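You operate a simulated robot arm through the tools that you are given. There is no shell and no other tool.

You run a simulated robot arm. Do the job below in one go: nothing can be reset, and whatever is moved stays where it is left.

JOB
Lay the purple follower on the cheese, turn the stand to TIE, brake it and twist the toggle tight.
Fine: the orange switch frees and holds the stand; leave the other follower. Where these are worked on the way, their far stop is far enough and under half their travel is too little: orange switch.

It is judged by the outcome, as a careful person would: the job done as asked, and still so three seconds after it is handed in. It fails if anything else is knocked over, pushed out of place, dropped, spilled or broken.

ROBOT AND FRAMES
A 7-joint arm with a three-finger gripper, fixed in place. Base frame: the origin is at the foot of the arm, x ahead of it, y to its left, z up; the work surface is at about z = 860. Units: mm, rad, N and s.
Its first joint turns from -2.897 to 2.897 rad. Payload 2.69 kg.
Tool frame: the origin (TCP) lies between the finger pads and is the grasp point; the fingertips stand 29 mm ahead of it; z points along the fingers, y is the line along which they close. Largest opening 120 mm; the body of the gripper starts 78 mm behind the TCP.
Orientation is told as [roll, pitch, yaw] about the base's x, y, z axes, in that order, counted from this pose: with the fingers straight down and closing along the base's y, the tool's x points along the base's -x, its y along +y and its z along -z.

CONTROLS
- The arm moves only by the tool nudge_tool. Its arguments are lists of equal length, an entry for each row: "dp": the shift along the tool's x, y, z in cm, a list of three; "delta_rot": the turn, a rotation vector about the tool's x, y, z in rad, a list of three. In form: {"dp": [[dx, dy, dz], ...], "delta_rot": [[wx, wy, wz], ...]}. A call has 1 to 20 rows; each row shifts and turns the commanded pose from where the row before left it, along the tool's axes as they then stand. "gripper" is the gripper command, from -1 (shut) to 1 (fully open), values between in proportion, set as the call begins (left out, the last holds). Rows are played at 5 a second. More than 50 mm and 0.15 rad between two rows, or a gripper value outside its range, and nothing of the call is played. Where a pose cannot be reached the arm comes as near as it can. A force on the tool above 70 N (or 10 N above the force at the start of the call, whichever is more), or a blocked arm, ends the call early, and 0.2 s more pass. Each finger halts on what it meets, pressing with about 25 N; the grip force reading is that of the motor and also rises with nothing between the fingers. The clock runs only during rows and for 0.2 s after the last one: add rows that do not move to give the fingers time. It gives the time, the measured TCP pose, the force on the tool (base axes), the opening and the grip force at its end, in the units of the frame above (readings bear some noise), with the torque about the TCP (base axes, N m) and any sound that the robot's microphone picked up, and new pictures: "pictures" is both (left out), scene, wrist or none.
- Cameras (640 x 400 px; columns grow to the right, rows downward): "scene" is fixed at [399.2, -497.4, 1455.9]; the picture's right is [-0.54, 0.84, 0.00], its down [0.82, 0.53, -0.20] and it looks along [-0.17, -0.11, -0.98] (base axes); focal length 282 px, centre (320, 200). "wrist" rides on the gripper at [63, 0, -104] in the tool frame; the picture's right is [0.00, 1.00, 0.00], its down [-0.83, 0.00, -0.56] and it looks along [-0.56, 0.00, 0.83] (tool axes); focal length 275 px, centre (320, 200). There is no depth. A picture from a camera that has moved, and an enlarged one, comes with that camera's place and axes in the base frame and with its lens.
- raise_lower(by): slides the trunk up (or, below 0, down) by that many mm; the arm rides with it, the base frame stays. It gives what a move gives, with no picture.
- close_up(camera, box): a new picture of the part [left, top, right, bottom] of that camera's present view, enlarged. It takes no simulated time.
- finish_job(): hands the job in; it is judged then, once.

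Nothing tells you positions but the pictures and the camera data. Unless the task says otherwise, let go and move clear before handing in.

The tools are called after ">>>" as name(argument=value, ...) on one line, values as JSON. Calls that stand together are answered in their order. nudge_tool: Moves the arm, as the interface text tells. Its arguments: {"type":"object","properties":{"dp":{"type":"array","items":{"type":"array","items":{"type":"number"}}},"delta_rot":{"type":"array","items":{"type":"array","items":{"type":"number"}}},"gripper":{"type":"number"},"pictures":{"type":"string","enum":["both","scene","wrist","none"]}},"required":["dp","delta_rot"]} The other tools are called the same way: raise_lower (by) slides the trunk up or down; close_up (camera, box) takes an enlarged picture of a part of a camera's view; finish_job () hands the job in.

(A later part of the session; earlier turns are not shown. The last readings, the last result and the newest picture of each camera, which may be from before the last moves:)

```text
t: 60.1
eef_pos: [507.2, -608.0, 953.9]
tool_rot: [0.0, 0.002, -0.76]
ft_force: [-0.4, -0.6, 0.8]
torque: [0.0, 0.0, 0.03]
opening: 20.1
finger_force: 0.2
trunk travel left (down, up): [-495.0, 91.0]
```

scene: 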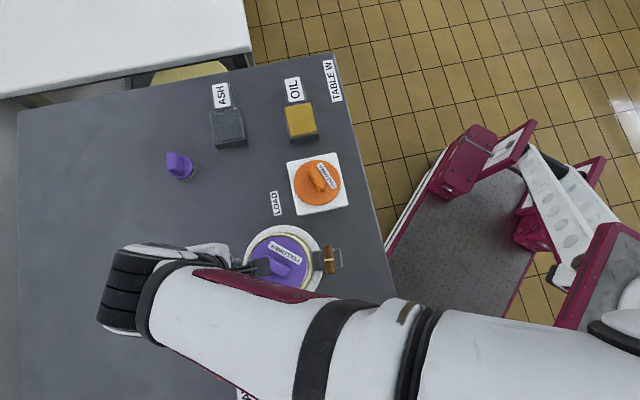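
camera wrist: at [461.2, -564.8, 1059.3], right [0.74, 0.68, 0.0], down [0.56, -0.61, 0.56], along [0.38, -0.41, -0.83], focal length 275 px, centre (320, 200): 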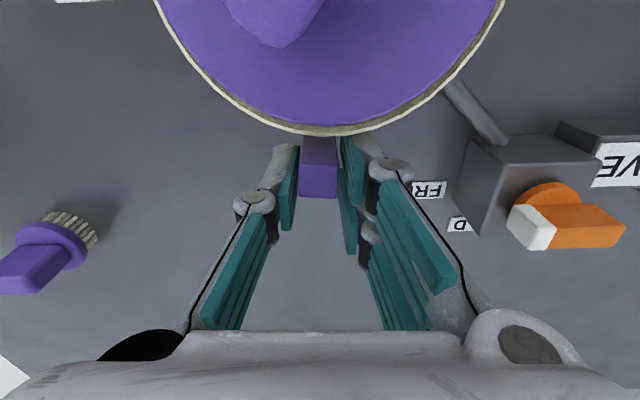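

Now I'll open slightly and rise to check the peg against the TIE label.

>>> nudge_tool(dp=[[0, 0, 0], [0, 0, 0], [0, 0, -2], [0, 0, -3], [0, 0, -3], [0, 0, -3], [2, 0, -2], [2, 0, 0], [0, 0, 0]], delta_rot=[[0, 0, 0], [0, 0, 0], [0, 0, 0], [0, 0, 0], [0, 0, 0], [0, 0, 0], [0, 0, 0], [0, 0, 0], [0, 0, 0]], gripper=-0.467)

>>> close_up(camera="wrist", box=[170, 0, 470, 200])

```text
t: 62.1
eef_pos: [480.0, -582.4, 1086.6]
tool_rot: [-0.001, 0.0, -0.764]
ft_force: [-0.7, -0.4, -0.3]
torque: [0.01, -0.04, -0.01]
opening: 32.2
finger_force: 0.1
trunk travel left (down, up): [-495.0, 91.0]
camera wrist: at [432.9, -538.0, 1190.5], right [0.69, 0.73, 0.0], down [0.6, -0.57, 0.56], along [0.4, -0.38, -0.83], focal length 275 px, centre (320, 200)
```

scene: 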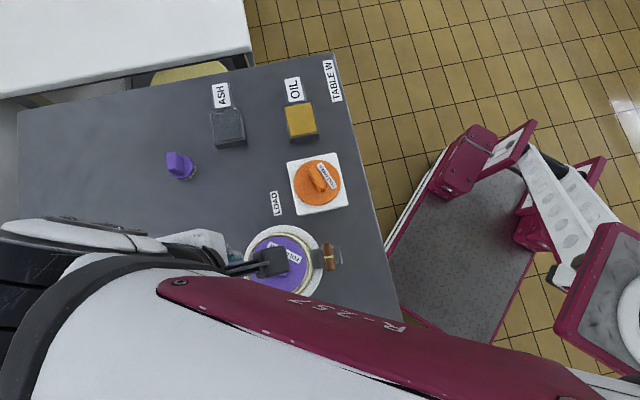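
wrist: 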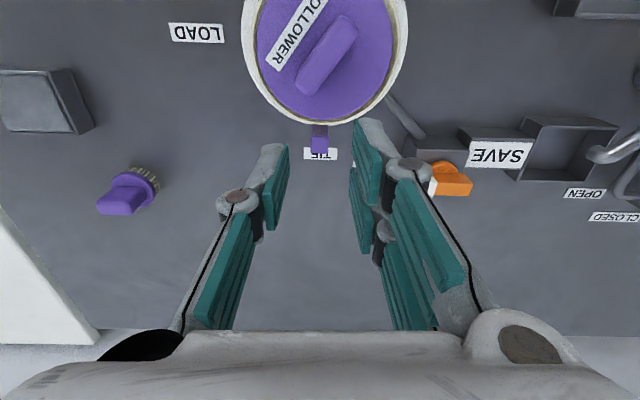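

```text
2.00 times, centred on (320, 100) of wrist
camera zoom: at [432.9, -538.0, 1190.5], right [0.69, 0.73, 0.0], down [0.6, -0.57, 0.56], along [0.4, -0.38, -0.83], focal length 551 px, centre (320, 400)
```

zoom: 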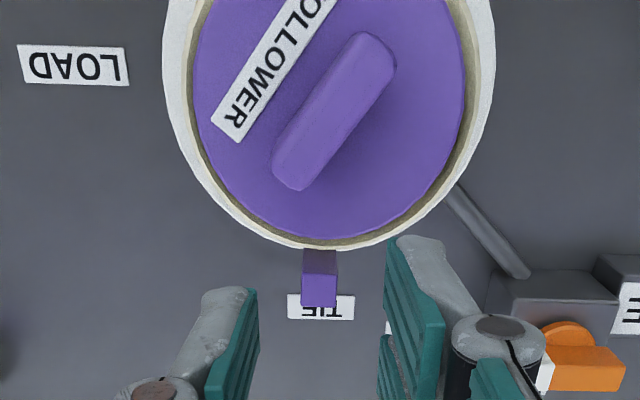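

>>> close_up(camera="wrist", box=[270, 100, 370, 170])

>>> close_up(camera="wrist", box=[160, 0, 420, 180])

>>> close_up(camera="scene", box=[230, 210, 370, 310])

```text
5.71 times, centred on (320, 135) of wrist
camera zoom: at [432.9, -538.0, 1190.5], right [0.69, 0.73, 0.0], down [0.6, -0.57, 0.56], along [0.4, -0.38, -0.83], focal length 1573 px, centre (320, 571)
```

zoom: 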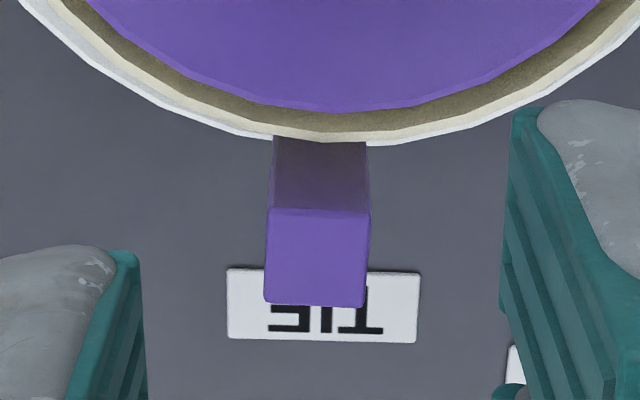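

```text
2.22 times, centred on (290, 90) of wrist
camera zoom: at [432.9, -538.0, 1190.5], right [0.69, 0.73, 0.0], down [0.6, -0.57, 0.56], along [0.4, -0.38, -0.83], focal length 612 px, centre (387, 444)
```

zoom: 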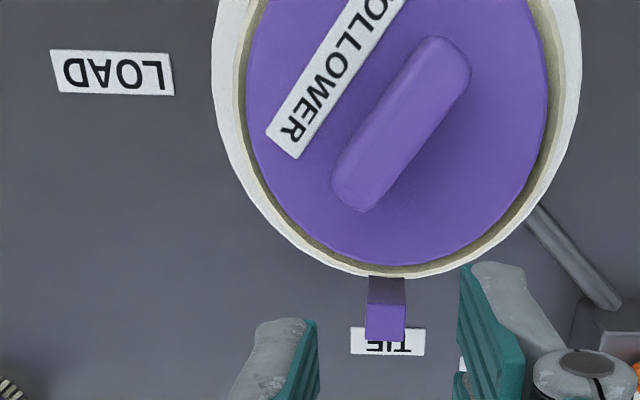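

```text
4.00 times, centred on (300, 260) of scene
camera zoom: at [399.2, -497.4, 1455.9], right [-0.54, 0.84, 0.0], down [0.82, 0.53, -0.2], along [-0.17, -0.11, -0.98], focal length 1128 px, centre (400, -40)
```

zoom: 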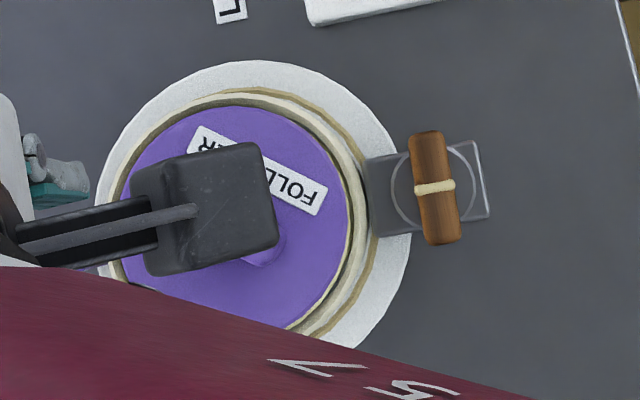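

The peg points at TIE but sits about 2° short of the label centre line. I'll go back down and trim it by 2°.

>>> nudge_tool(dp=[[-2, 0, 0], [-2, 0, 2], [0, 0, 3], [0, 0, 3], [0, 0, 3], [0, 0, 2], [0, 0, 0]], delta_rot=[[0, 0, 0], [0, 0, 0], [0, 0, 0], [0, 0, 0], [0, 0, 0], [0, 0, 0], [0, 0, 0]], gripper=-0.467, pictures="wrist")

>>> close_up(camera="wrist", box=[230, 100, 430, 260])

```text
t: 63.7
eef_pos: [507.0, -607.9, 954.8]
tool_rot: [-0.001, -0.002, -0.762]
ft_force: [-0.3, 0.0, 0.0]
torque: [0.01, -0.01, 0.02]
opening: 32.0
finger_force: 0.0
trunk travel left (down, up): [-495.0, 91.0]
camera wrist: at [461.0, -564.0, 1059.1], right [0.69, 0.73, 0.0], down [0.6, -0.57, 0.56], along [0.4, -0.38, -0.83], focal length 275 px, centre (320, 200)
```

wrist: 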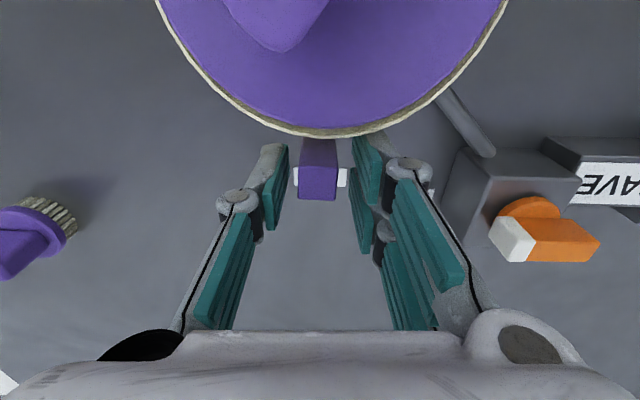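

```text
2.50 times, centred on (330, 180) of wrist
camera zoom: at [461.0, -564.0, 1059.1], right [0.69, 0.73, 0.0], down [0.6, -0.57, 0.56], along [0.4, -0.38, -0.83], focal length 688 px, centre (295, 250)
```

zoom: 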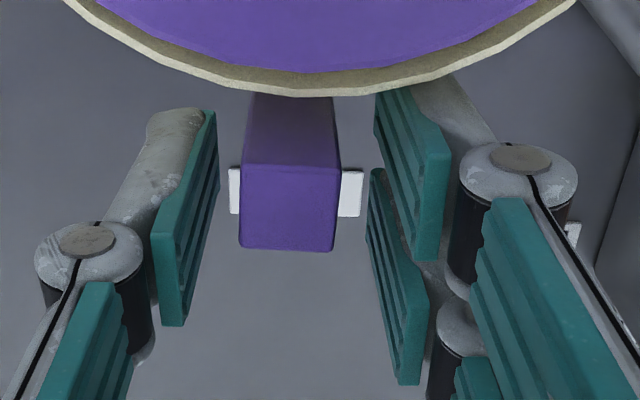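

>>> nudge_tool(dp=[[0, 0, 0], [0, 0, 0], [0, 0.13, 0], [0, 0.14, 0], [0, 0, 0], [0, 0, 0]], delta_rot=[[0, 0, 0], [0, 0, 0], [0, 0, -0.018], [0, 0, -0.018], [0, 0, 0], [0, 0, 0]], gripper=-0.667, pictures="none")

>>> nudge_tool(dp=[[0, 0, 0], [0, 0, 0], [0, 0, -2], [0, 0, -3], [0, 0, -3], [0, 0, -3], [2, 0, -2], [2, 0, 0], [0, 0, 0]], delta_rot=[[0, 0, 0], [0, 0, 0], [0, 0, 0], [0, 0, 0], [0, 0, 0], [0, 0, 0], [0, 0, 0], [0, 0, 0], [0, 0, 0]], gripper=-0.467, pictures="wrist")

>>> close_up(camera="wrist", box=[270, 100, 370, 170])

```text
t: 65.1
eef_pos: [508.3, -605.2, 954.7]
tool_rot: [0.001, -0.001, -0.726]
ft_force: [-0.1, -0.5, -0.7]
torque: [-0.01, 0.01, -0.01]
opening: 20.1
finger_force: 0.0
trunk travel left (down, up): [-495.0, 91.0]
```

```text
t: 67.1
eef_pos: [480.3, -579.5, 1084.5]
tool_rot: [-0.003, 0.0, -0.726]
ft_force: [-0.2, 0.3, 0.8]
torque: [0.01, 0.01, 0.0]
opening: 31.8
finger_force: 0.0
trunk travel left (down, up): [-495.0, 91.0]
camera wrist: at [432.9, -537.0, 1189.4], right [0.66, 0.75, 0.0], down [0.62, -0.55, 0.56], along [0.42, -0.37, -0.83], focal length 275 px, centre (320, 200)
```

wrist: 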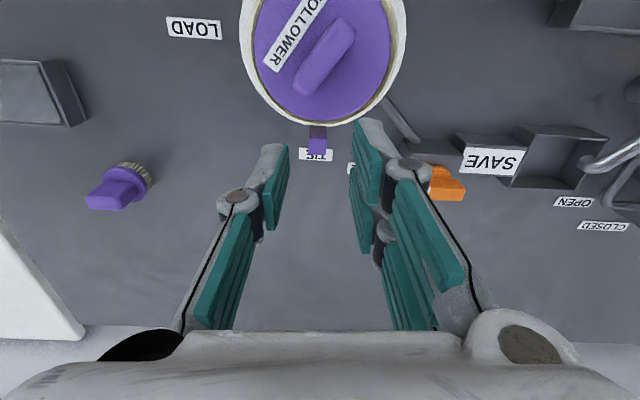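

```text
5.71 times, centred on (320, 135) of wrist
camera zoom: at [432.9, -537.0, 1189.4], right [0.66, 0.75, 0.0], down [0.62, -0.55, 0.56], along [0.42, -0.37, -0.83], focal length 1573 px, centre (320, 571)
```

zoom: 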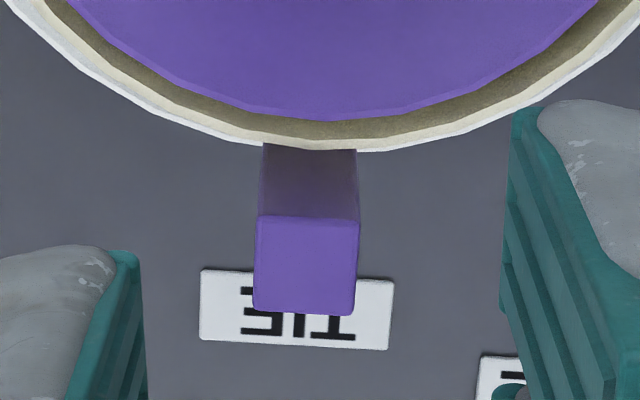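

The peg is now lined up with TIE within a fraction of a degree. Next I'll return to the switch to brake: move over it and turn the tool to the bar's present direction.

>>> nudge_tool(dp=[[-1.334, 1.891, 0], [-1.334, 1.891, 0], [-1.334, 1.891, 0], [-1.334, 1.891, 0], [-1.334, 1.891, 0], [-1.334, 1.891, 0], [-1.334, 1.891, 0], [0, 0, 0]], delta_rot=[[0, 0, 0], [0, 0, 0], [0, 0, 0], [0, 0, 0], [0, 0, 0], [0, 0, 0], [0, 0, 0], [0, 0, 0]], pictures="none")

>>> nudge_tool(dp=[[0, 0, 0], [0, 0, 0], [0, 0, 0], [0, 0, 0], [0, 0, 0], [0, 0, 0], [0, 0, 0], [0, 0, 0], [0, 0, 0], [0, 0, 0], [0, 0, 0], [0, 0, 0]], delta_rot=[[0, 0, 0.1488], [0, 0, 0.1488], [0, 0, 0.1488], [0, 0, 0.1488], [0, 0, 0.1488], [0, 0, 0.1488], [0, 0, 0.1488], [0, 0, 0.1488], [0, 0, 0.1488], [0, 0, 0.1488], [0, 0, 0.1488], [0, 0, 0]])

```text
t: 68.9
eef_pos: [638.3, -542.2, 1084.8]
tool_rot: [-0.001, 0.0, -0.727]
ft_force: [-0.6, 0.6, 0.3]
torque: [0.01, -0.03, -0.01]
opening: 31.9
finger_force: 0.1
trunk travel left (down, up): [-495.0, 91.0]
```

```text
t: 71.5
eef_pos: [636.8, -541.7, 1084.3]
tool_rot: [0.001, 0.001, -2.366]
ft_force: [0.1, 0.9, -0.5]
torque: [0.0, -0.01, -0.05]
opening: 32.1
finger_force: 0.0
trunk travel left (down, up): [-495.0, 91.0]
camera wrist: at [681.6, -497.1, 1189.1], right [0.7, -0.71, 0.0], down [-0.59, -0.58, 0.56], along [-0.4, -0.39, -0.83], focal length 275 px, centre (320, 200)
```

scene: 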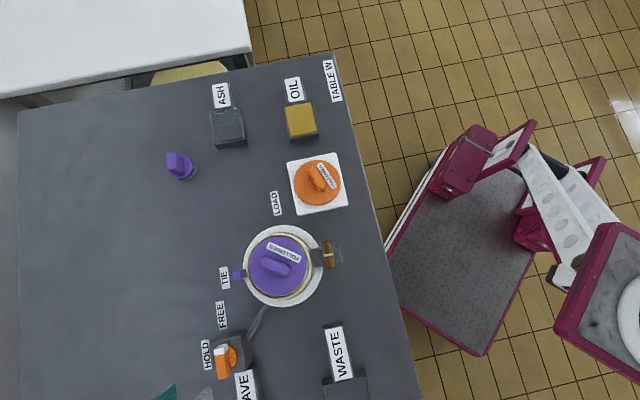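
wrist: 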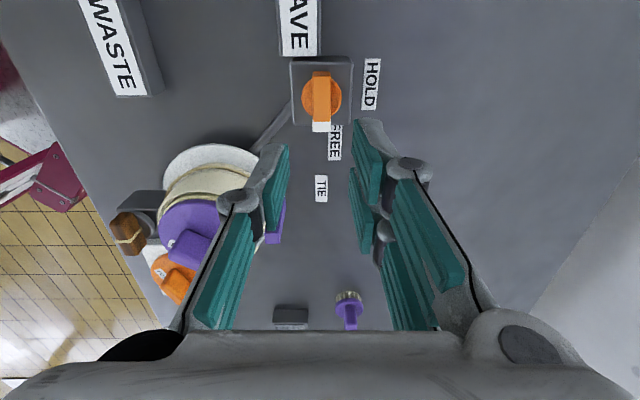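

The peg is at TIE. I'll grab detailed views of the toggle while the scene camera is unobstructed, and check the alignment over the switch.

>>> close_up(camera="scene", box=[290, 225, 370, 285])

>>> close_up(camera="scene", box=[210, 200, 370, 320])

>>> close_up(camera="wrist", box=[250, 30, 400, 160])

>>> close_up(camera="wrist", box=[90, 120, 250, 300])

```text
6.67 times, centred on (330, 255) of scene
camera zoom: at [399.2, -497.4, 1455.9], right [-0.54, 0.84, 0.0], down [0.82, 0.53, -0.2], along [-0.17, -0.11, -0.98], focal length 1879 px, centre (253, -167)
```

zoom: 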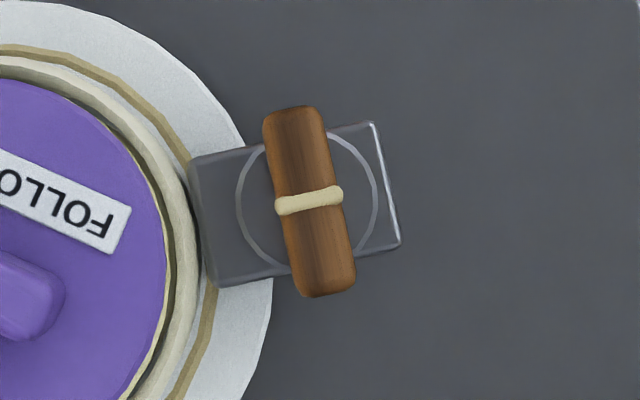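

```text
3.33 times, centred on (290, 260) of scene
camera zoom: at [399.2, -497.4, 1455.9], right [-0.54, 0.84, 0.0], down [0.82, 0.53, -0.2], along [-0.17, -0.11, -0.98], focal length 940 px, centre (420, 0)
```

zoom: 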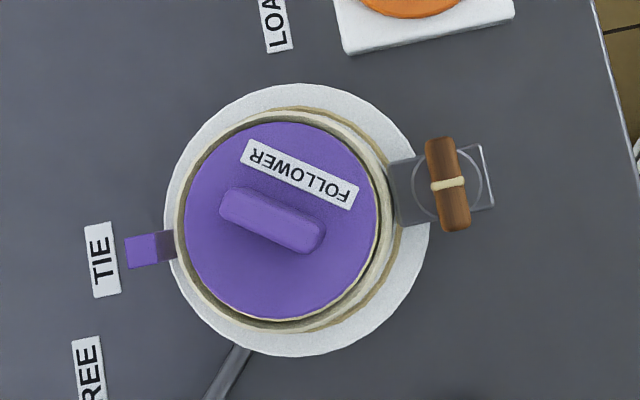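

```text
3.08 times, centred on (325, 95) of wrist
camera zoom: at [681.6, -497.1, 1189.1], right [0.7, -0.71, 0.0], down [-0.59, -0.58, 0.56], along [-0.4, -0.39, -0.83], focal length 847 px, centre (305, 523)
```

zoom: 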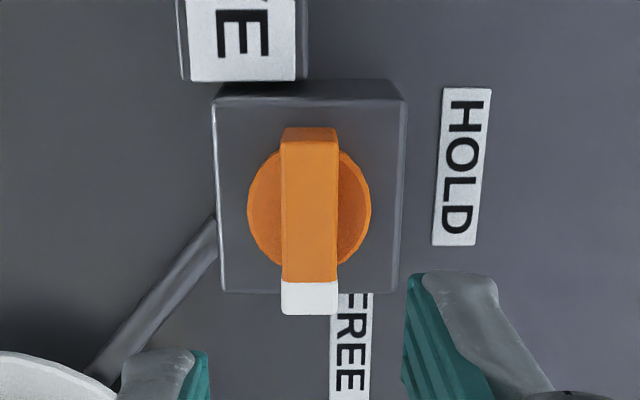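

```text
2.22 times, centred on (170, 210) of wrist
camera zoom: at [681.6, -497.1, 1189.1], right [0.7, -0.71, 0.0], down [-0.59, -0.58, 0.56], along [-0.4, -0.39, -0.83], focal length 612 px, centre (653, 178)
```

zoom: 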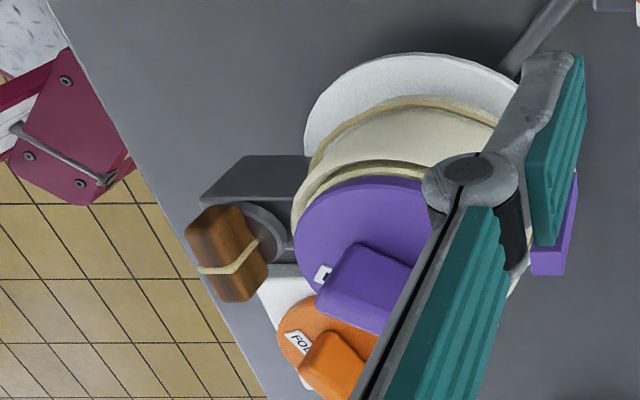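

The toggle is a wooden bar on a vertical-axis dial at about (388, -487, z≈956), lying along about 44°. First the brake: I'll lower onto the switch bar again.

>>> nudge_tool(dp=[[-0.05, 0.1, 3], [0, 0, 3], [0, 0, 3], [0, 0, 2.2], [0, 0, 0]], delta_rot=[[0, 0, 0], [0, 0, 0], [0, 0, 0], [0, 0, 0], [0, 0, 0]], pictures="wrist")

>>> close_up(camera="wrist", box=[220, 70, 420, 250])

```text
t: 72.7
eef_pos: [633.6, -543.6, 972.6]
tool_rot: [-0.001, 0.0, -2.365]
ft_force: [0.0, 0.1, 0.8]
torque: [0.02, 0.03, 0.0]
opening: 32.1
finger_force: 0.1
trunk travel left (down, up): [-495.0, 91.0]
camera wrist: at [680.1, -498.5, 1078.1], right [0.7, -0.71, 0.0], down [-0.59, -0.59, 0.56], along [-0.39, -0.39, -0.83], focal length 275 px, centre (320, 200)
```

wrist: 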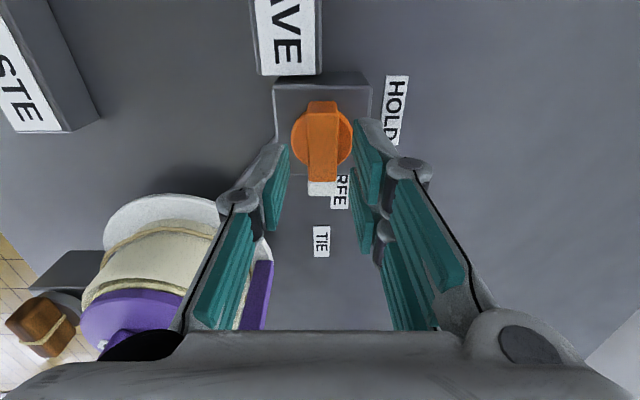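

```text
2.22 times, centred on (320, 160) of wrist
camera zoom: at [680.1, -498.5, 1078.1], right [0.7, -0.71, 0.0], down [-0.59, -0.59, 0.56], along [-0.39, -0.39, -0.83], focal length 612 px, centre (320, 289)
```

zoom: 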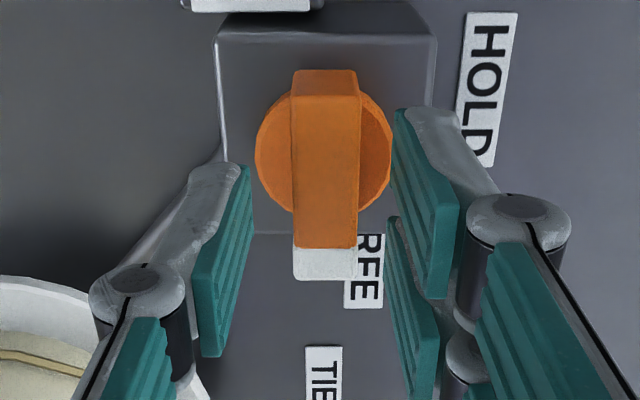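

>>> nudge_tool(dp=[[0.15, 0.12, 1], [0, 0, 1.0], [0, 0, 0]], delta_rot=[[0, 0, 0], [0, 0, 0], [0, 0, 0]], pictures="none")

>>> nudge_tool(dp=[[0, 0, 0], [0, 0, 0], [0, 0, 0], [0, 0, 0]], delta_rot=[[0, 0, 0], [0, 0, 0], [0, 0, 0], [0, 0, 0]], gripper=-1, pictures="wrist")

```text
t: 73.5
eef_pos: [638.6, -544.5, 951.2]
tool_rot: [0.001, 0.0, -2.363]
ft_force: [-0.6, -0.7, 0.0]
torque: [0.01, 0.02, 0.0]
opening: 32.0
finger_force: 0.0
trunk travel left (down, up): [-495.0, 91.0]
```

```text
t: 74.5
eef_pos: [638.3, -542.9, 952.2]
tool_rot: [0.0, 0.0, -2.363]
ft_force: [-5.5, 5.5, 1.1]
torque: [0.23, 0.02, 0.5]
opening: 16.1
finger_force: 41.8
trunk travel left (down, up): [-495.0, 91.0]
camera wrist: at [682.5, -498.2, 1056.9], right [0.7, -0.71, 0.0], down [-0.59, -0.59, 0.56], along [-0.39, -0.39, -0.83], focal length 275 px, centre (320, 200)
```

wrist: 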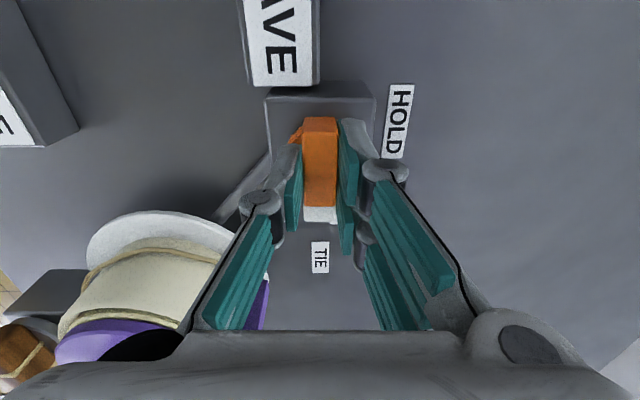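

It's gripped. I'll turn it counterclockwise back to HOLD.

>>> nudge_tool(dp=[[0, 0, 0], [0, 0, 0], [0, 0, 0], [0, 0, 0], [0, 0, 0], [0, 0, 0], [0, 0, 0], [0, 0, 0]], delta_rot=[[0, 0, -0.1], [0, 0, -0.1], [0, 0, -0.1], [0, 0, -0.1], [0, 0, -0.1], [0, 0, -0.1], [0, 0, -0.1], [0, 0, 0]], pictures="none")

>>> nudge_tool(dp=[[0, 0, 0], [0, 0, 0], [0, 0, 0], [0, 0, 0], [0, 0, 0], [0, 0, 0], [0, 0, 0], [0, 0, 0]], delta_rot=[[0, 0, -0.1], [0, 0, -0.1], [0, 0, -0.1], [0, 0, -0.1], [0, 0, -0.1], [0, 0, -0.1], [0, 0, -0.1], [0, 0, 0]])

```text
t: 76.3
eef_pos: [636.3, -542.8, 953.8]
tool_rot: [-0.004, 0.005, -1.663]
ft_force: [-27.4, 17.0, -5.5]
torque: [-0.48, 0.75, -0.01]
opening: 15.8
finger_force: 42.0
trunk travel left (down, up): [-495.0, 91.0]
```

```text
t: 78.1
eef_pos: [635.7, -543.0, 952.7]
tool_rot: [-0.003, 0.007, -0.962]
ft_force: [-37.4, 8.9, -6.4]
torque: [0.22, 0.79, -0.04]
opening: 15.9
finger_force: 41.8
trunk travel left (down, up): [-495.0, 91.0]
camera wrist: at [599.8, -491.3, 1057.3], right [0.82, 0.57, 0.0], down [0.48, -0.68, 0.55], along [0.32, -0.45, -0.83], focal length 275 px, centre (320, 200)
```

scene: 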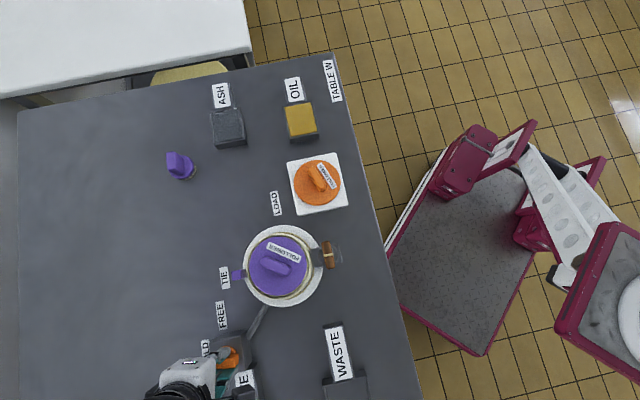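
wrist: 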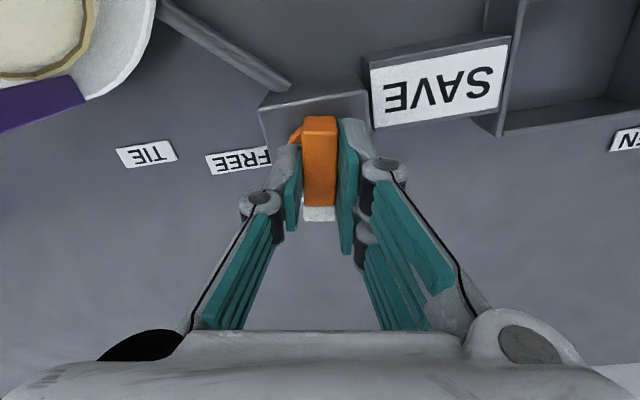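

I'll relieve the side force and finish turning to the HOLD stop.

>>> nudge_tool(dp=[[0.17, -0.25, 0], [0, 0, 0], [0, 0, 0], [0, 0, 0]], delta_rot=[[0, 0, -0.05], [0, 0, -0.06], [0, 0, -0.06], [0, 0, 0]], pictures="none")

>>> nudge_tool(dp=[[0, 0, 0], [0, 0, 0]], delta_rot=[[0, 0, -0.03], [0, 0, 0]], pictures="none")

```text
t: 79.1
eef_pos: [635.2, -544.8, 951.9]
tool_rot: [0.0, 0.001, -0.791]
ft_force: [-24.9, 4.4, -8.4]
torque: [0.52, 1.03, 0.0]
opening: 16.0
finger_force: 41.9
trunk travel left (down, up): [-495.0, 91.0]
```

```text
t: 79.7
eef_pos: [635.7, -543.2, 952.8]
tool_rot: [0.001, 0.003, -0.765]
ft_force: [-24.3, 5.6, -8.1]
torque: [0.34, 0.71, -1.23]
opening: 16.3
finger_force: 42.1
trunk travel left (down, up): [-495.0, 91.0]
```

The HOLD stop is reached (torque -1.23 N·m). I'll ease off, release and rise.

>>> nudge_tool(dp=[[0, 0, 0], [0, 0, 0]], delta_rot=[[0, 0, 0.025], [0, 0, 0]], pictures="none")

>>> nudge_tool(dp=[[0, 0, 0], [0, 0, 0], [0, 0, 0], [0, 0, -2], [0, 0, -3], [0, 0, -3], [0, 0, -3], [0, 0, 0]], delta_rot=[[0, 0, 0], [0, 0, 0], [0, 0, 0], [0, 0, 0], [0, 0, 0], [0, 0, 0], [0, 0, 0], [0, 0, 0]], gripper=-0.467)

>>> close_up(camera="wrist", box=[230, 20, 430, 180])

```text
t: 80.3
eef_pos: [635.7, -543.8, 953.1]
tool_rot: [0.001, -0.001, -0.79]
ft_force: [-23.1, 7.1, -9.0]
torque: [0.16, 0.6, 0.01]
opening: 16.0
finger_force: 41.7
trunk travel left (down, up): [-495.0, 91.0]
```

```text
t: 82.1
eef_pos: [635.0, -542.7, 1063.7]
tool_rot: [0.0, 0.001, -0.788]
ft_force: [-0.5, -0.6, 0.6]
torque: [0.0, -0.01, -0.02]
opening: 31.8
finger_force: 0.1
trunk travel left (down, up): [-495.0, 91.0]
camera wrist: at [589.7, -497.9, 1167.9], right [0.71, 0.71, 0.0], down [0.59, -0.59, 0.56], along [0.39, -0.39, -0.83], focal length 275 px, centre (320, 200)
```

scene: 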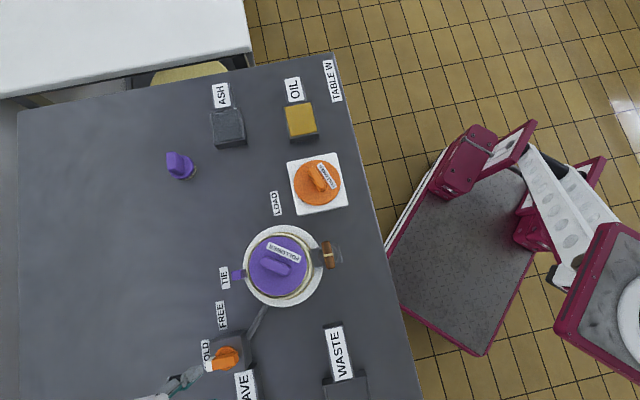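
wrist: 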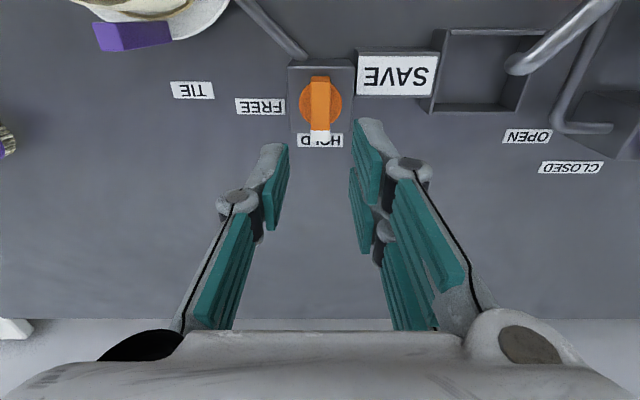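

```text
2.50 times, centred on (330, 100) of wrist
camera zoom: at [589.7, -497.9, 1167.9], right [0.71, 0.71, 0.0], down [0.59, -0.59, 0.56], along [0.39, -0.39, -0.83], focal length 688 px, centre (295, 450)
```

zoom: 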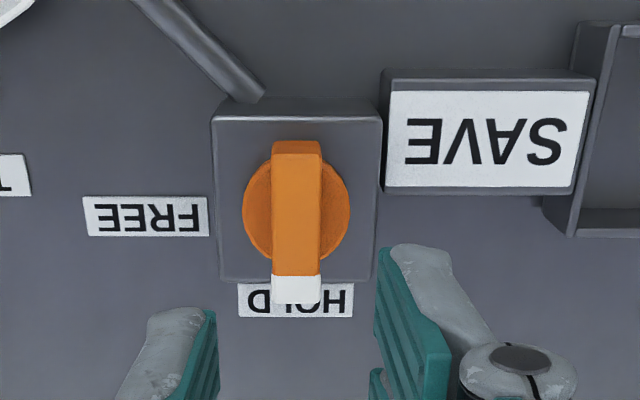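

The switch is back at HOLD and the stand is still at TIE. Now I'll go over to the toggle.

>>> nudge_tool(dp=[[2.376, -1.507, -0.4], [2.376, -1.507, -0.4], [2.376, -1.507, -0.4], [2.376, -1.507, -0.4], [2.376, -1.507, -0.4], [2.376, -1.507, -0.4], [2.376, -1.507, -0.4], [2.376, -1.507, -0.4], [2.376, -1.507, 0], [0, 0, 0]], delta_rot=[[0, 0, 0], [0, 0, 0], [0, 0, 0], [0, 0, 0], [0, 0, 0], [0, 0, 0], [0, 0, 0], [0, 0, 0], [0, 0, 0], [0, 0, 0]], pictures="wrist")

>>> nudge_tool(dp=[[0, 0, 0], [0, 0, 0], [0, 0, 0], [0, 0, 0], [0, 0, 0], [0, 0, 0], [0, 0, 0], [0, 0, 0], [0, 0, 0], [0, 0, 0], [0, 0, 0], [0, 0, 0]], delta_rot=[[0, 0, -0.1415], [0, 0, -0.1415], [0, 0, -0.1415], [0, 0, -0.1415], [0, 0, -0.1415], [0, 0, -0.1415], [0, 0, -0.1415], [0, 0, -0.1415], [0, 0, -0.1415], [0, 0, -0.1415], [0, 0, -0.1415], [0, 0, 0]])

```text
t: 84.3
eef_pos: [389.7, -486.0, 1096.5]
tool_rot: [0.0, 0.0, -0.789]
ft_force: [-0.1, -0.3, 0.6]
torque: [0.03, -0.02, -0.01]
opening: 31.9
finger_force: 0.0
trunk travel left (down, up): [-495.0, 91.0]
camera wrist: at [344.8, -441.5, 1200.9], right [0.71, 0.71, 0.0], down [0.59, -0.59, 0.56], along [0.39, -0.39, -0.83], focal length 275 px, centre (320, 200)
```

wrist: 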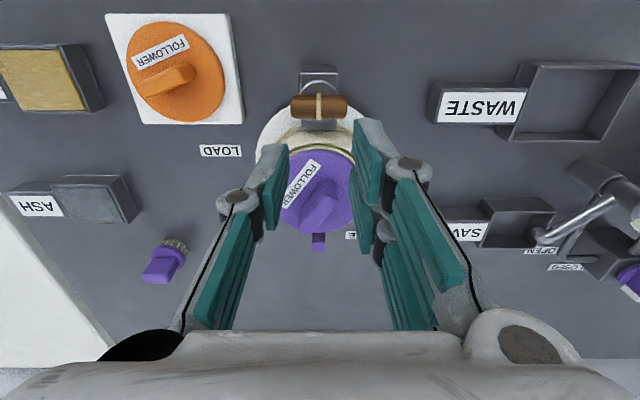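

```text
t: 86.9
eef_pos: [388.2, -487.4, 1094.7]
tool_rot: [0.0, 0.0, 0.771]
ft_force: [0.4, 0.9, -0.5]
torque: [0.0, -0.01, 0.0]
opening: 32.3
finger_force: 0.0
trunk travel left (down, up): [-495.0, 91.0]
camera wrist: at [343.6, -530.7, 1199.3], right [-0.7, 0.71, 0.0], down [0.59, 0.58, 0.56], along [0.4, 0.39, -0.83], focal length 275 px, centre (320, 200)
```

scene: 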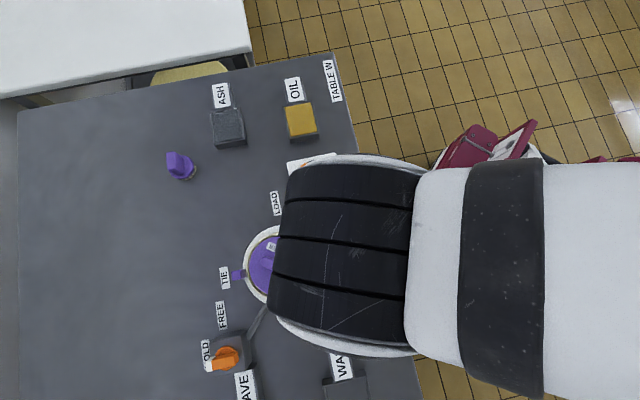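
wrist: 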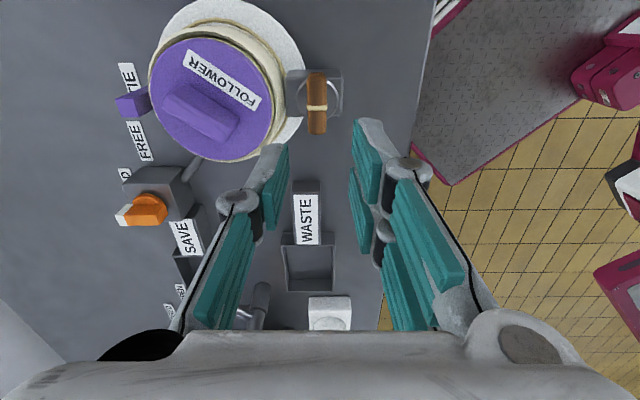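

>>> close_up(camera="wrist", box=[260, 50, 380, 150])

>>> close_up(camera="wrist", box=[130, 0, 390, 200])

```text
4.00 times, centred on (320, 100) of wrist
camera zoom: at [343.6, -530.7, 1199.3], right [-0.7, 0.71, 0.0], down [0.59, 0.58, 0.56], along [0.4, 0.39, -0.83], focal length 1101 px, centre (320, 600)
```

zoom: 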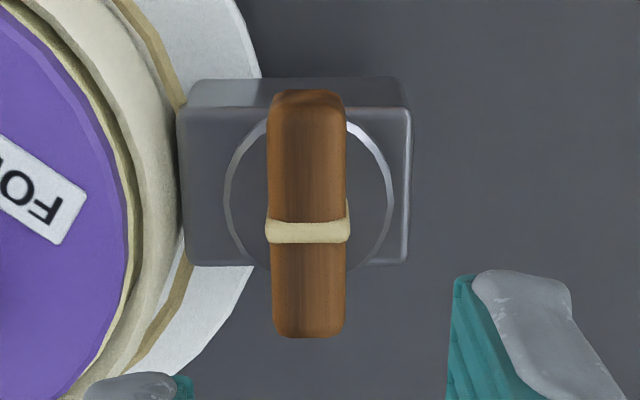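

```text
2.00 times, centred on (260, 100) of wrist
camera zoom: at [343.6, -530.7, 1199.3], right [-0.7, 0.71, 0.0], down [0.59, 0.58, 0.56], along [0.4, 0.39, -0.83], focal length 551 px, centre (440, 400)
```

zoom: 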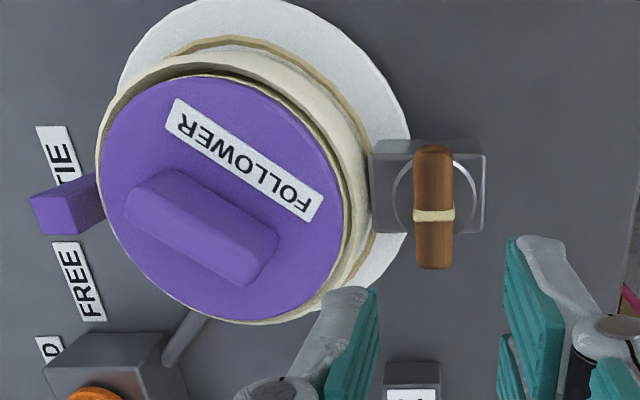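

The toggle bar is aligned with the tool. I'll narrow the opening to about 26 mm to stay clear of the cheese, correct sideways, and descend partway.

>>> nudge_tool(dp=[[0, -0.25, 2], [0, 0, 2.5], [0, 0, 2.5], [0, 0, 2.0], [0, 0, 0]], delta_rot=[[0, 0, 0], [0, 0, 0], [0, 0, 0], [0, 0, 0], [0, 0, 0]], gripper=-0.567, pictures="wrist")

>>> close_up(camera="wrist", box=[220, 60, 420, 220])

```text
t: 88.1
eef_pos: [390.7, -488.8, 1005.1]
tool_rot: [0.0, -0.002, 0.768]
ft_force: [0.2, -0.4, -0.8]
torque: [-0.03, 0.0, 0.02]
opening: 26.2
finger_force: 0.0
trunk travel left (down, up): [-495.0, 91.0]
camera wrist: at [345.1, -532.7, 1109.1], right [-0.7, 0.72, 0.0], down [0.6, 0.58, 0.56], along [0.4, 0.39, -0.83], focal length 275 px, centre (320, 200)
```

wrist: 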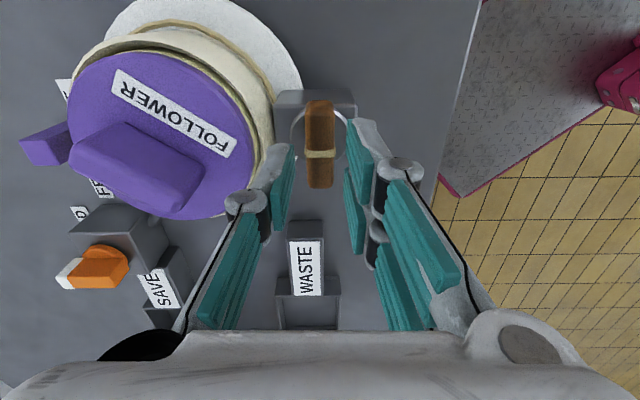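

```text
2.50 times, centred on (320, 140) of wrist
camera zoom: at [345.1, -532.7, 1109.1], right [-0.7, 0.72, 0.0], down [0.6, 0.58, 0.56], along [0.4, 0.39, -0.83], focal length 688 px, centre (320, 350)
```

zoom: 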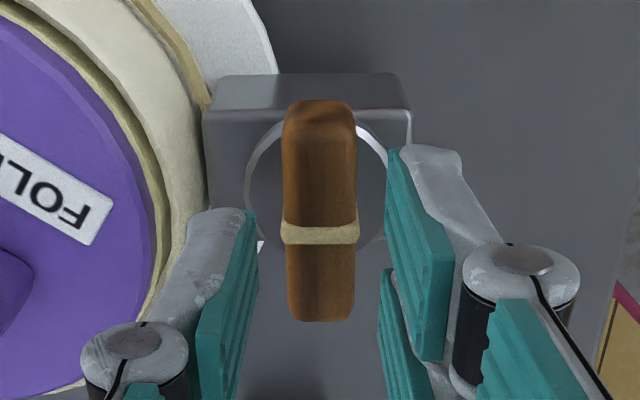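

>>> nudge_tool(dp=[[0, 0, 1], [0, 0, 1], [0, 0, 0.5], [0, 0, 0]], delta_rot=[[0, 0, 0], [0, 0, 0], [0, 0, 0], [0, 0, 0]], pictures="wrist")

>>> close_up(camera="wrist", box=[220, 60, 420, 220])

```text
t: 89.1
eef_pos: [391.6, -489.5, 980.1]
tool_rot: [-0.001, 0.002, 0.767]
ft_force: [0.6, -0.8, 0.3]
torque: [0.01, 0.03, 0.0]
opening: 26.2
finger_force: 0.1
trunk travel left (down, up): [-495.0, 91.0]
camera wrist: at [345.3, -532.6, 1084.5], right [-0.7, 0.72, 0.0], down [0.6, 0.58, 0.56], along [0.4, 0.39, -0.83], focal length 275 px, centre (320, 200)
```

wrist: 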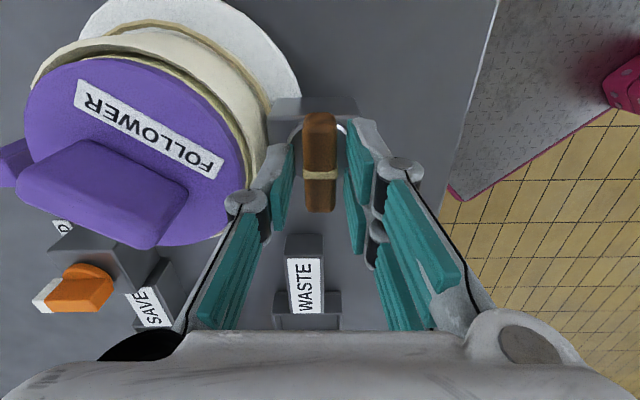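

```text
2.50 times, centred on (320, 140) of wrist
camera zoom: at [345.3, -532.6, 1084.5], right [-0.7, 0.72, 0.0], down [0.6, 0.58, 0.56], along [0.4, 0.39, -0.83], focal length 688 px, centre (320, 350)
```

zoom: 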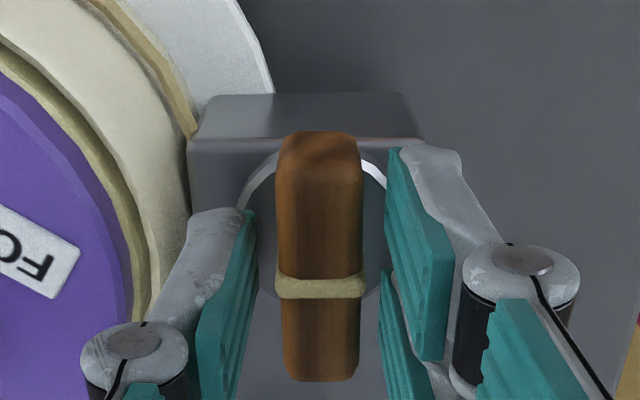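

>>> nudge_tool(dp=[[0, 0, 0.3], [0, 0, 0]], delta_rot=[[0, 0, 0], [0, 0, 0]], pictures="none")

>>> nudge_tool(dp=[[0, 0, 0.2], [0, 0, 0]], delta_rot=[[0, 0, 0], [0, 0, 0]], pictures="none")

>>> nudge_tool(dp=[[0, 0, 0.2], [0, 0, 0]], delta_rot=[[0, 0, 0], [0, 0, 0]], pictures="wrist")

```text
t: 89.7
eef_pos: [390.5, -489.8, 976.8]
tool_rot: [0.002, -0.001, 0.768]
ft_force: [-0.2, -0.2, -0.2]
torque: [-0.01, -0.02, 0.02]
opening: 26.1
finger_force: 0.0
trunk travel left (down, up): [-495.0, 91.0]
```

```text
t: 90.3
eef_pos: [390.6, -488.9, 975.0]
tool_rot: [0.0, 0.001, 0.769]
ft_force: [0.6, -0.4, -0.6]
torque: [0.03, 0.03, 0.02]
opening: 25.9
finger_force: 0.0
trunk travel left (down, up): [-495.0, 91.0]
```

```text
t: 90.9
eef_pos: [390.7, -488.0, 973.2]
tool_rot: [-0.003, 0.002, 0.768]
ft_force: [0.6, 3.7, 22.4]
torque: [0.24, 0.07, 0.01]
opening: 26.9
finger_force: 0.6
trunk travel left (down, up): [-495.0, 91.0]
camera wrist: at [345.1, -532.2, 1078.8], right [-0.7, 0.72, 0.0], down [0.59, 0.58, 0.56], along [0.4, 0.39, -0.83], focal length 275 px, centre (320, 200)
```

wrist: 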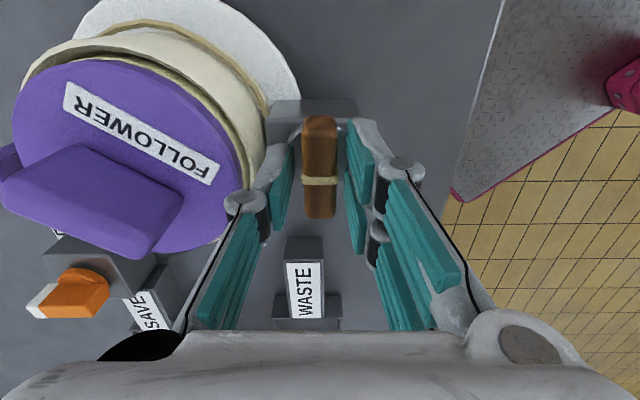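

The tips touched the dial at TCP z ≈ 973. I'll back off 2.5 mm and grip the bar.

>>> nudge_tool(dp=[[0, 0, -0.25], [0, 0, 0]], delta_rot=[[0, 0, 0], [0, 0, 0]], pictures="none")

>>> nudge_tool(dp=[[0, 0, 0], [0, 0, 0], [0, 0, 0], [0, 0, 0]], delta_rot=[[0, 0, 0], [0, 0, 0], [0, 0, 0], [0, 0, 0]], gripper=-1, pictures="none")

>>> nudge_tool(dp=[[0, 0, 0], [0, 0, 0], [0, 0, 0]], delta_rot=[[0, 0, 0.04], [0, 0, 0.04], [0, 0, 0]], pictures="wrist")

```text
t: 91.5
eef_pos: [389.6, -488.7, 973.8]
tool_rot: [0.001, -0.003, 0.769]
ft_force: [1.6, -0.9, 3.6]
torque: [-0.19, -0.13, -0.01]
opening: 26.9
finger_force: 0.9
trunk travel left (down, up): [-495.0, 91.0]
```

```text
t: 92.5
eef_pos: [389.9, -489.9, 974.8]
tool_rot: [-0.001, 0.0, 0.769]
ft_force: [2.6, -2.3, -7.7]
torque: [-0.25, 0.09, 0.04]
opening: 15.9
finger_force: 41.8
trunk travel left (down, up): [-495.0, 91.0]
```

```text
t: 93.3
eef_pos: [390.9, -489.2, 974.4]
tool_rot: [0.001, -0.001, 0.686]
ft_force: [3.7, -3.2, -14.4]
torque: [-0.12, -0.12, 0.04]
opening: 15.9
finger_force: 41.5
trunk travel left (down, up): [-495.0, 91.0]
camera wrist: at [342.2, -528.6, 1079.0], right [-0.64, 0.77, 0.0], down [0.64, 0.53, 0.56], along [0.43, 0.36, -0.83], focal length 275 px, centre (320, 200)
```

wrist: 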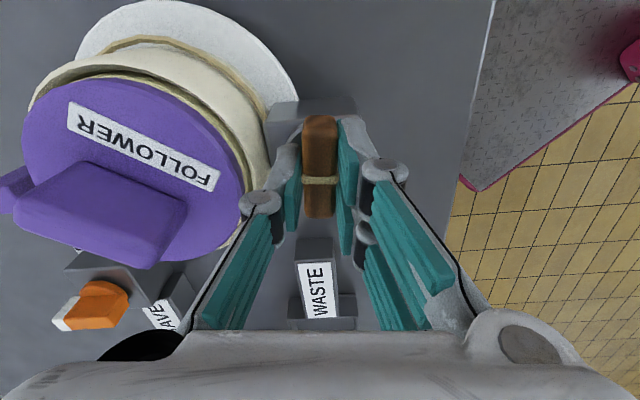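

It turns clockwise easily, with almost no resistance so far. I'll continue clockwise and watch the torque.

>>> nudge_tool(dp=[[0, 0, 0], [0, 0, 0], [0, 0, 0], [0, 0, 0], [0, 0, 0], [0, 0, 0]], delta_rot=[[0, 0, 0.08], [0, 0, 0.08], [0, 0, 0.08], [0, 0, 0.08], [0, 0, 0.08], [0, 0, 0]], pictures="wrist")

```text
t: 94.7
eef_pos: [390.0, -489.0, 975.3]
tool_rot: [0.002, 0.0, 0.287]
ft_force: [4.3, 2.4, -21.6]
torque: [0.08, -0.39, 0.02]
opening: 16.0
finger_force: 42.0
trunk travel left (down, up): [-495.0, 91.0]
camera wrist: at [330.3, -506.9, 1079.1], right [-0.29, 0.96, 0.0], down [0.8, 0.24, 0.56], along [0.53, 0.16, -0.83], focal length 275 px, centre (320, 200)
```

wrist: 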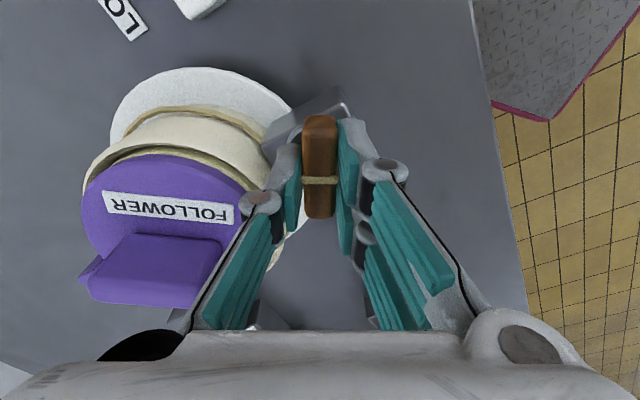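

>>> nudge_tool(dp=[[0, 0, 0.1], [0, 0, 0], [0, 0, 0], [0, 0, 0], [0, 0, 0], [0, 0, 0]], delta_rot=[[0, 0, 0.08], [0, 0, 0.08], [0, 0, 0.08], [0, 0, 0.08], [0, 0, 0.08], [0, 0, 0]], pictures="wrist")

```text
t: 96.1
eef_pos: [391.2, -490.2, 975.1]
tool_rot: [0.0, 0.0, -0.113]
ft_force: [3.7, 6.2, -8.4]
torque: [0.03, -0.76, 0.01]
opening: 15.7
finger_force: 40.9
trunk travel left (down, up): [-495.0, 91.0]
camera wrist: at [327.9, -482.0, 1079.1], right [0.11, 0.99, 0.0], down [0.83, -0.09, 0.56], along [0.55, -0.06, -0.83], focal length 275 px, centre (320, 200)
```

wrist: 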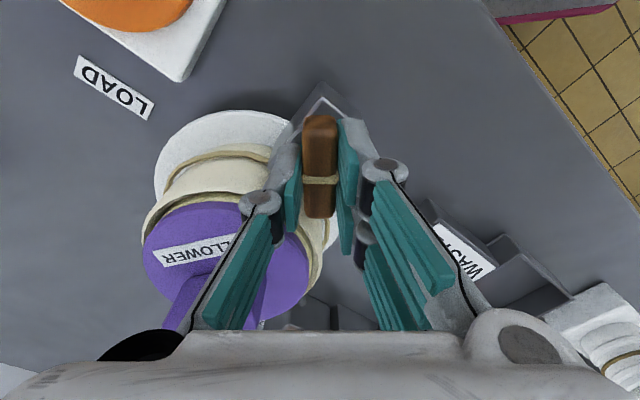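

>>> nudge_tool(dp=[[0, 0, 0], [0, 0, 0], [0, 0, 0], [0, 0, 0], [0, 0, 0], [0, 0, 0]], delta_rot=[[0, 0, 0.08], [0, 0, 0.08], [0, 0, 0.08], [0, 0, 0.08], [0, 0, 0.08], [0, 0, 0]], pictures="none")

>>> nudge_tool(dp=[[0, 0, 0], [0, 0, 0], [0, 0, 0], [0, 0, 0]], delta_rot=[[0, 0, 0.08], [0, 0, 0.08], [0, 0, 0.08], [0, 0, 0]], pictures="wrist")

```text
t: 97.5
eef_pos: [390.0, -489.8, 974.5]
tool_rot: [0.0, 0.0, -0.511]
ft_force: [3.3, 3.2, 0.1]
torque: [0.37, 0.4, 0.03]
opening: 16.0
finger_force: 41.8
trunk travel left (down, up): [-495.0, 91.0]
```

```text
t: 98.5
eef_pos: [390.4, -489.3, 975.4]
tool_rot: [-0.001, -0.002, -0.751]
ft_force: [2.9, -2.8, 6.2]
torque: [0.56, 0.6, 0.01]
opening: 16.2
finger_force: 42.3
trunk travel left (down, up): [-495.0, 91.0]
camera wrist: at [344.2, -445.7, 1079.0], right [0.68, 0.73, 0.0], down [0.61, -0.56, 0.56], along [0.41, -0.38, -0.83], focal length 275 px, centre (320, 200)
```

wrist: 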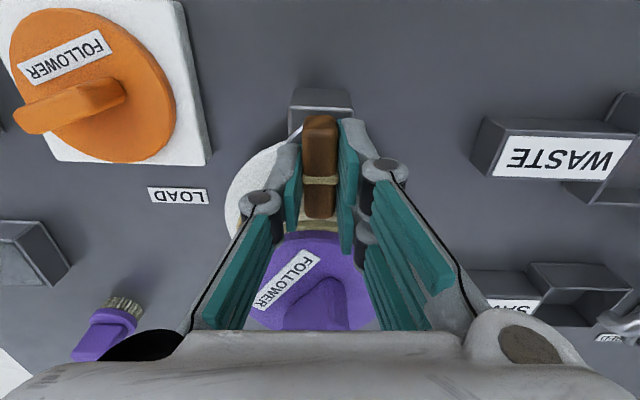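

The toggle has turned 87° with no tightening torque yet. I'll keep turning clockwise.

>>> nudge_tool(dp=[[0, 0, 0], [0, 0, 0], [0, 0, 0], [0, 0, 0]], delta_rot=[[0, 0, 0.07], [0, 0, 0.07], [0, 0, 0.07], [0, 0, 0]], pictures="none")

>>> nudge_tool(dp=[[0, 0, 0], [0, 0, 0], [0, 0, 0], [0, 0, 0]], delta_rot=[[0, 0, 0.07], [0, 0, 0.07], [0, 0, 0.07], [0, 0, 0]], pictures="none")

>>> nudge_tool(dp=[[0, 0, 0], [0, 0, 0], [0, 0, 0], [0, 0, 0]], delta_rot=[[0, 0, 0.07], [0, 0, 0.07], [0, 0, 0.07], [0, 0, 0]], pictures="wrist")

```text
t: 99.5
eef_pos: [390.5, -489.5, 974.6]
tool_rot: [-0.001, -0.001, -0.961]
ft_force: [3.0, -4.0, 14.0]
torque: [0.08, 0.01, -0.02]
opening: 16.0
finger_force: 42.0
trunk travel left (down, up): [-495.0, 91.0]
```

```text
t: 100.5
eef_pos: [391.0, -490.6, 974.3]
tool_rot: [-0.001, -0.002, -1.173]
ft_force: [4.0, -3.0, 22.0]
torque: [-0.01, -0.15, 0.0]
opening: 15.8
finger_force: 41.8
trunk travel left (down, up): [-495.0, 91.0]
```

```text
t: 101.5
eef_pos: [391.2, -488.7, 973.4]
tool_rot: [0.002, 0.0, -1.38]
ft_force: [11.8, 3.3, 22.0]
torque: [-0.39, -0.41, 1.33]
opening: 16.7
finger_force: 42.2
trunk travel left (down, up): [-495.0, 91.0]
camera wrist: at [379.1, -426.0, 1079.0], right [0.98, 0.19, 0.0], down [0.16, -0.82, 0.56], along [0.11, -0.55, -0.83], focal length 275 px, centre (320, 200)
```

wrist: 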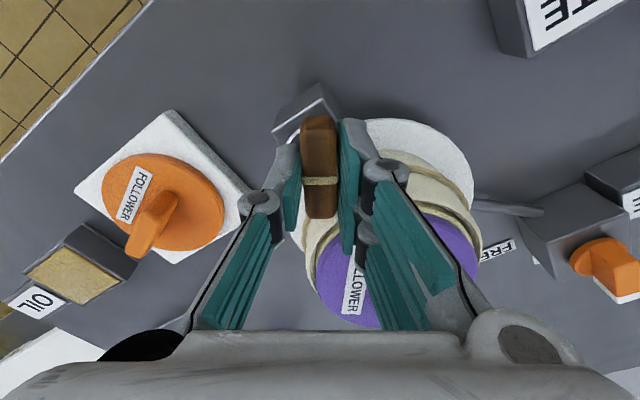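

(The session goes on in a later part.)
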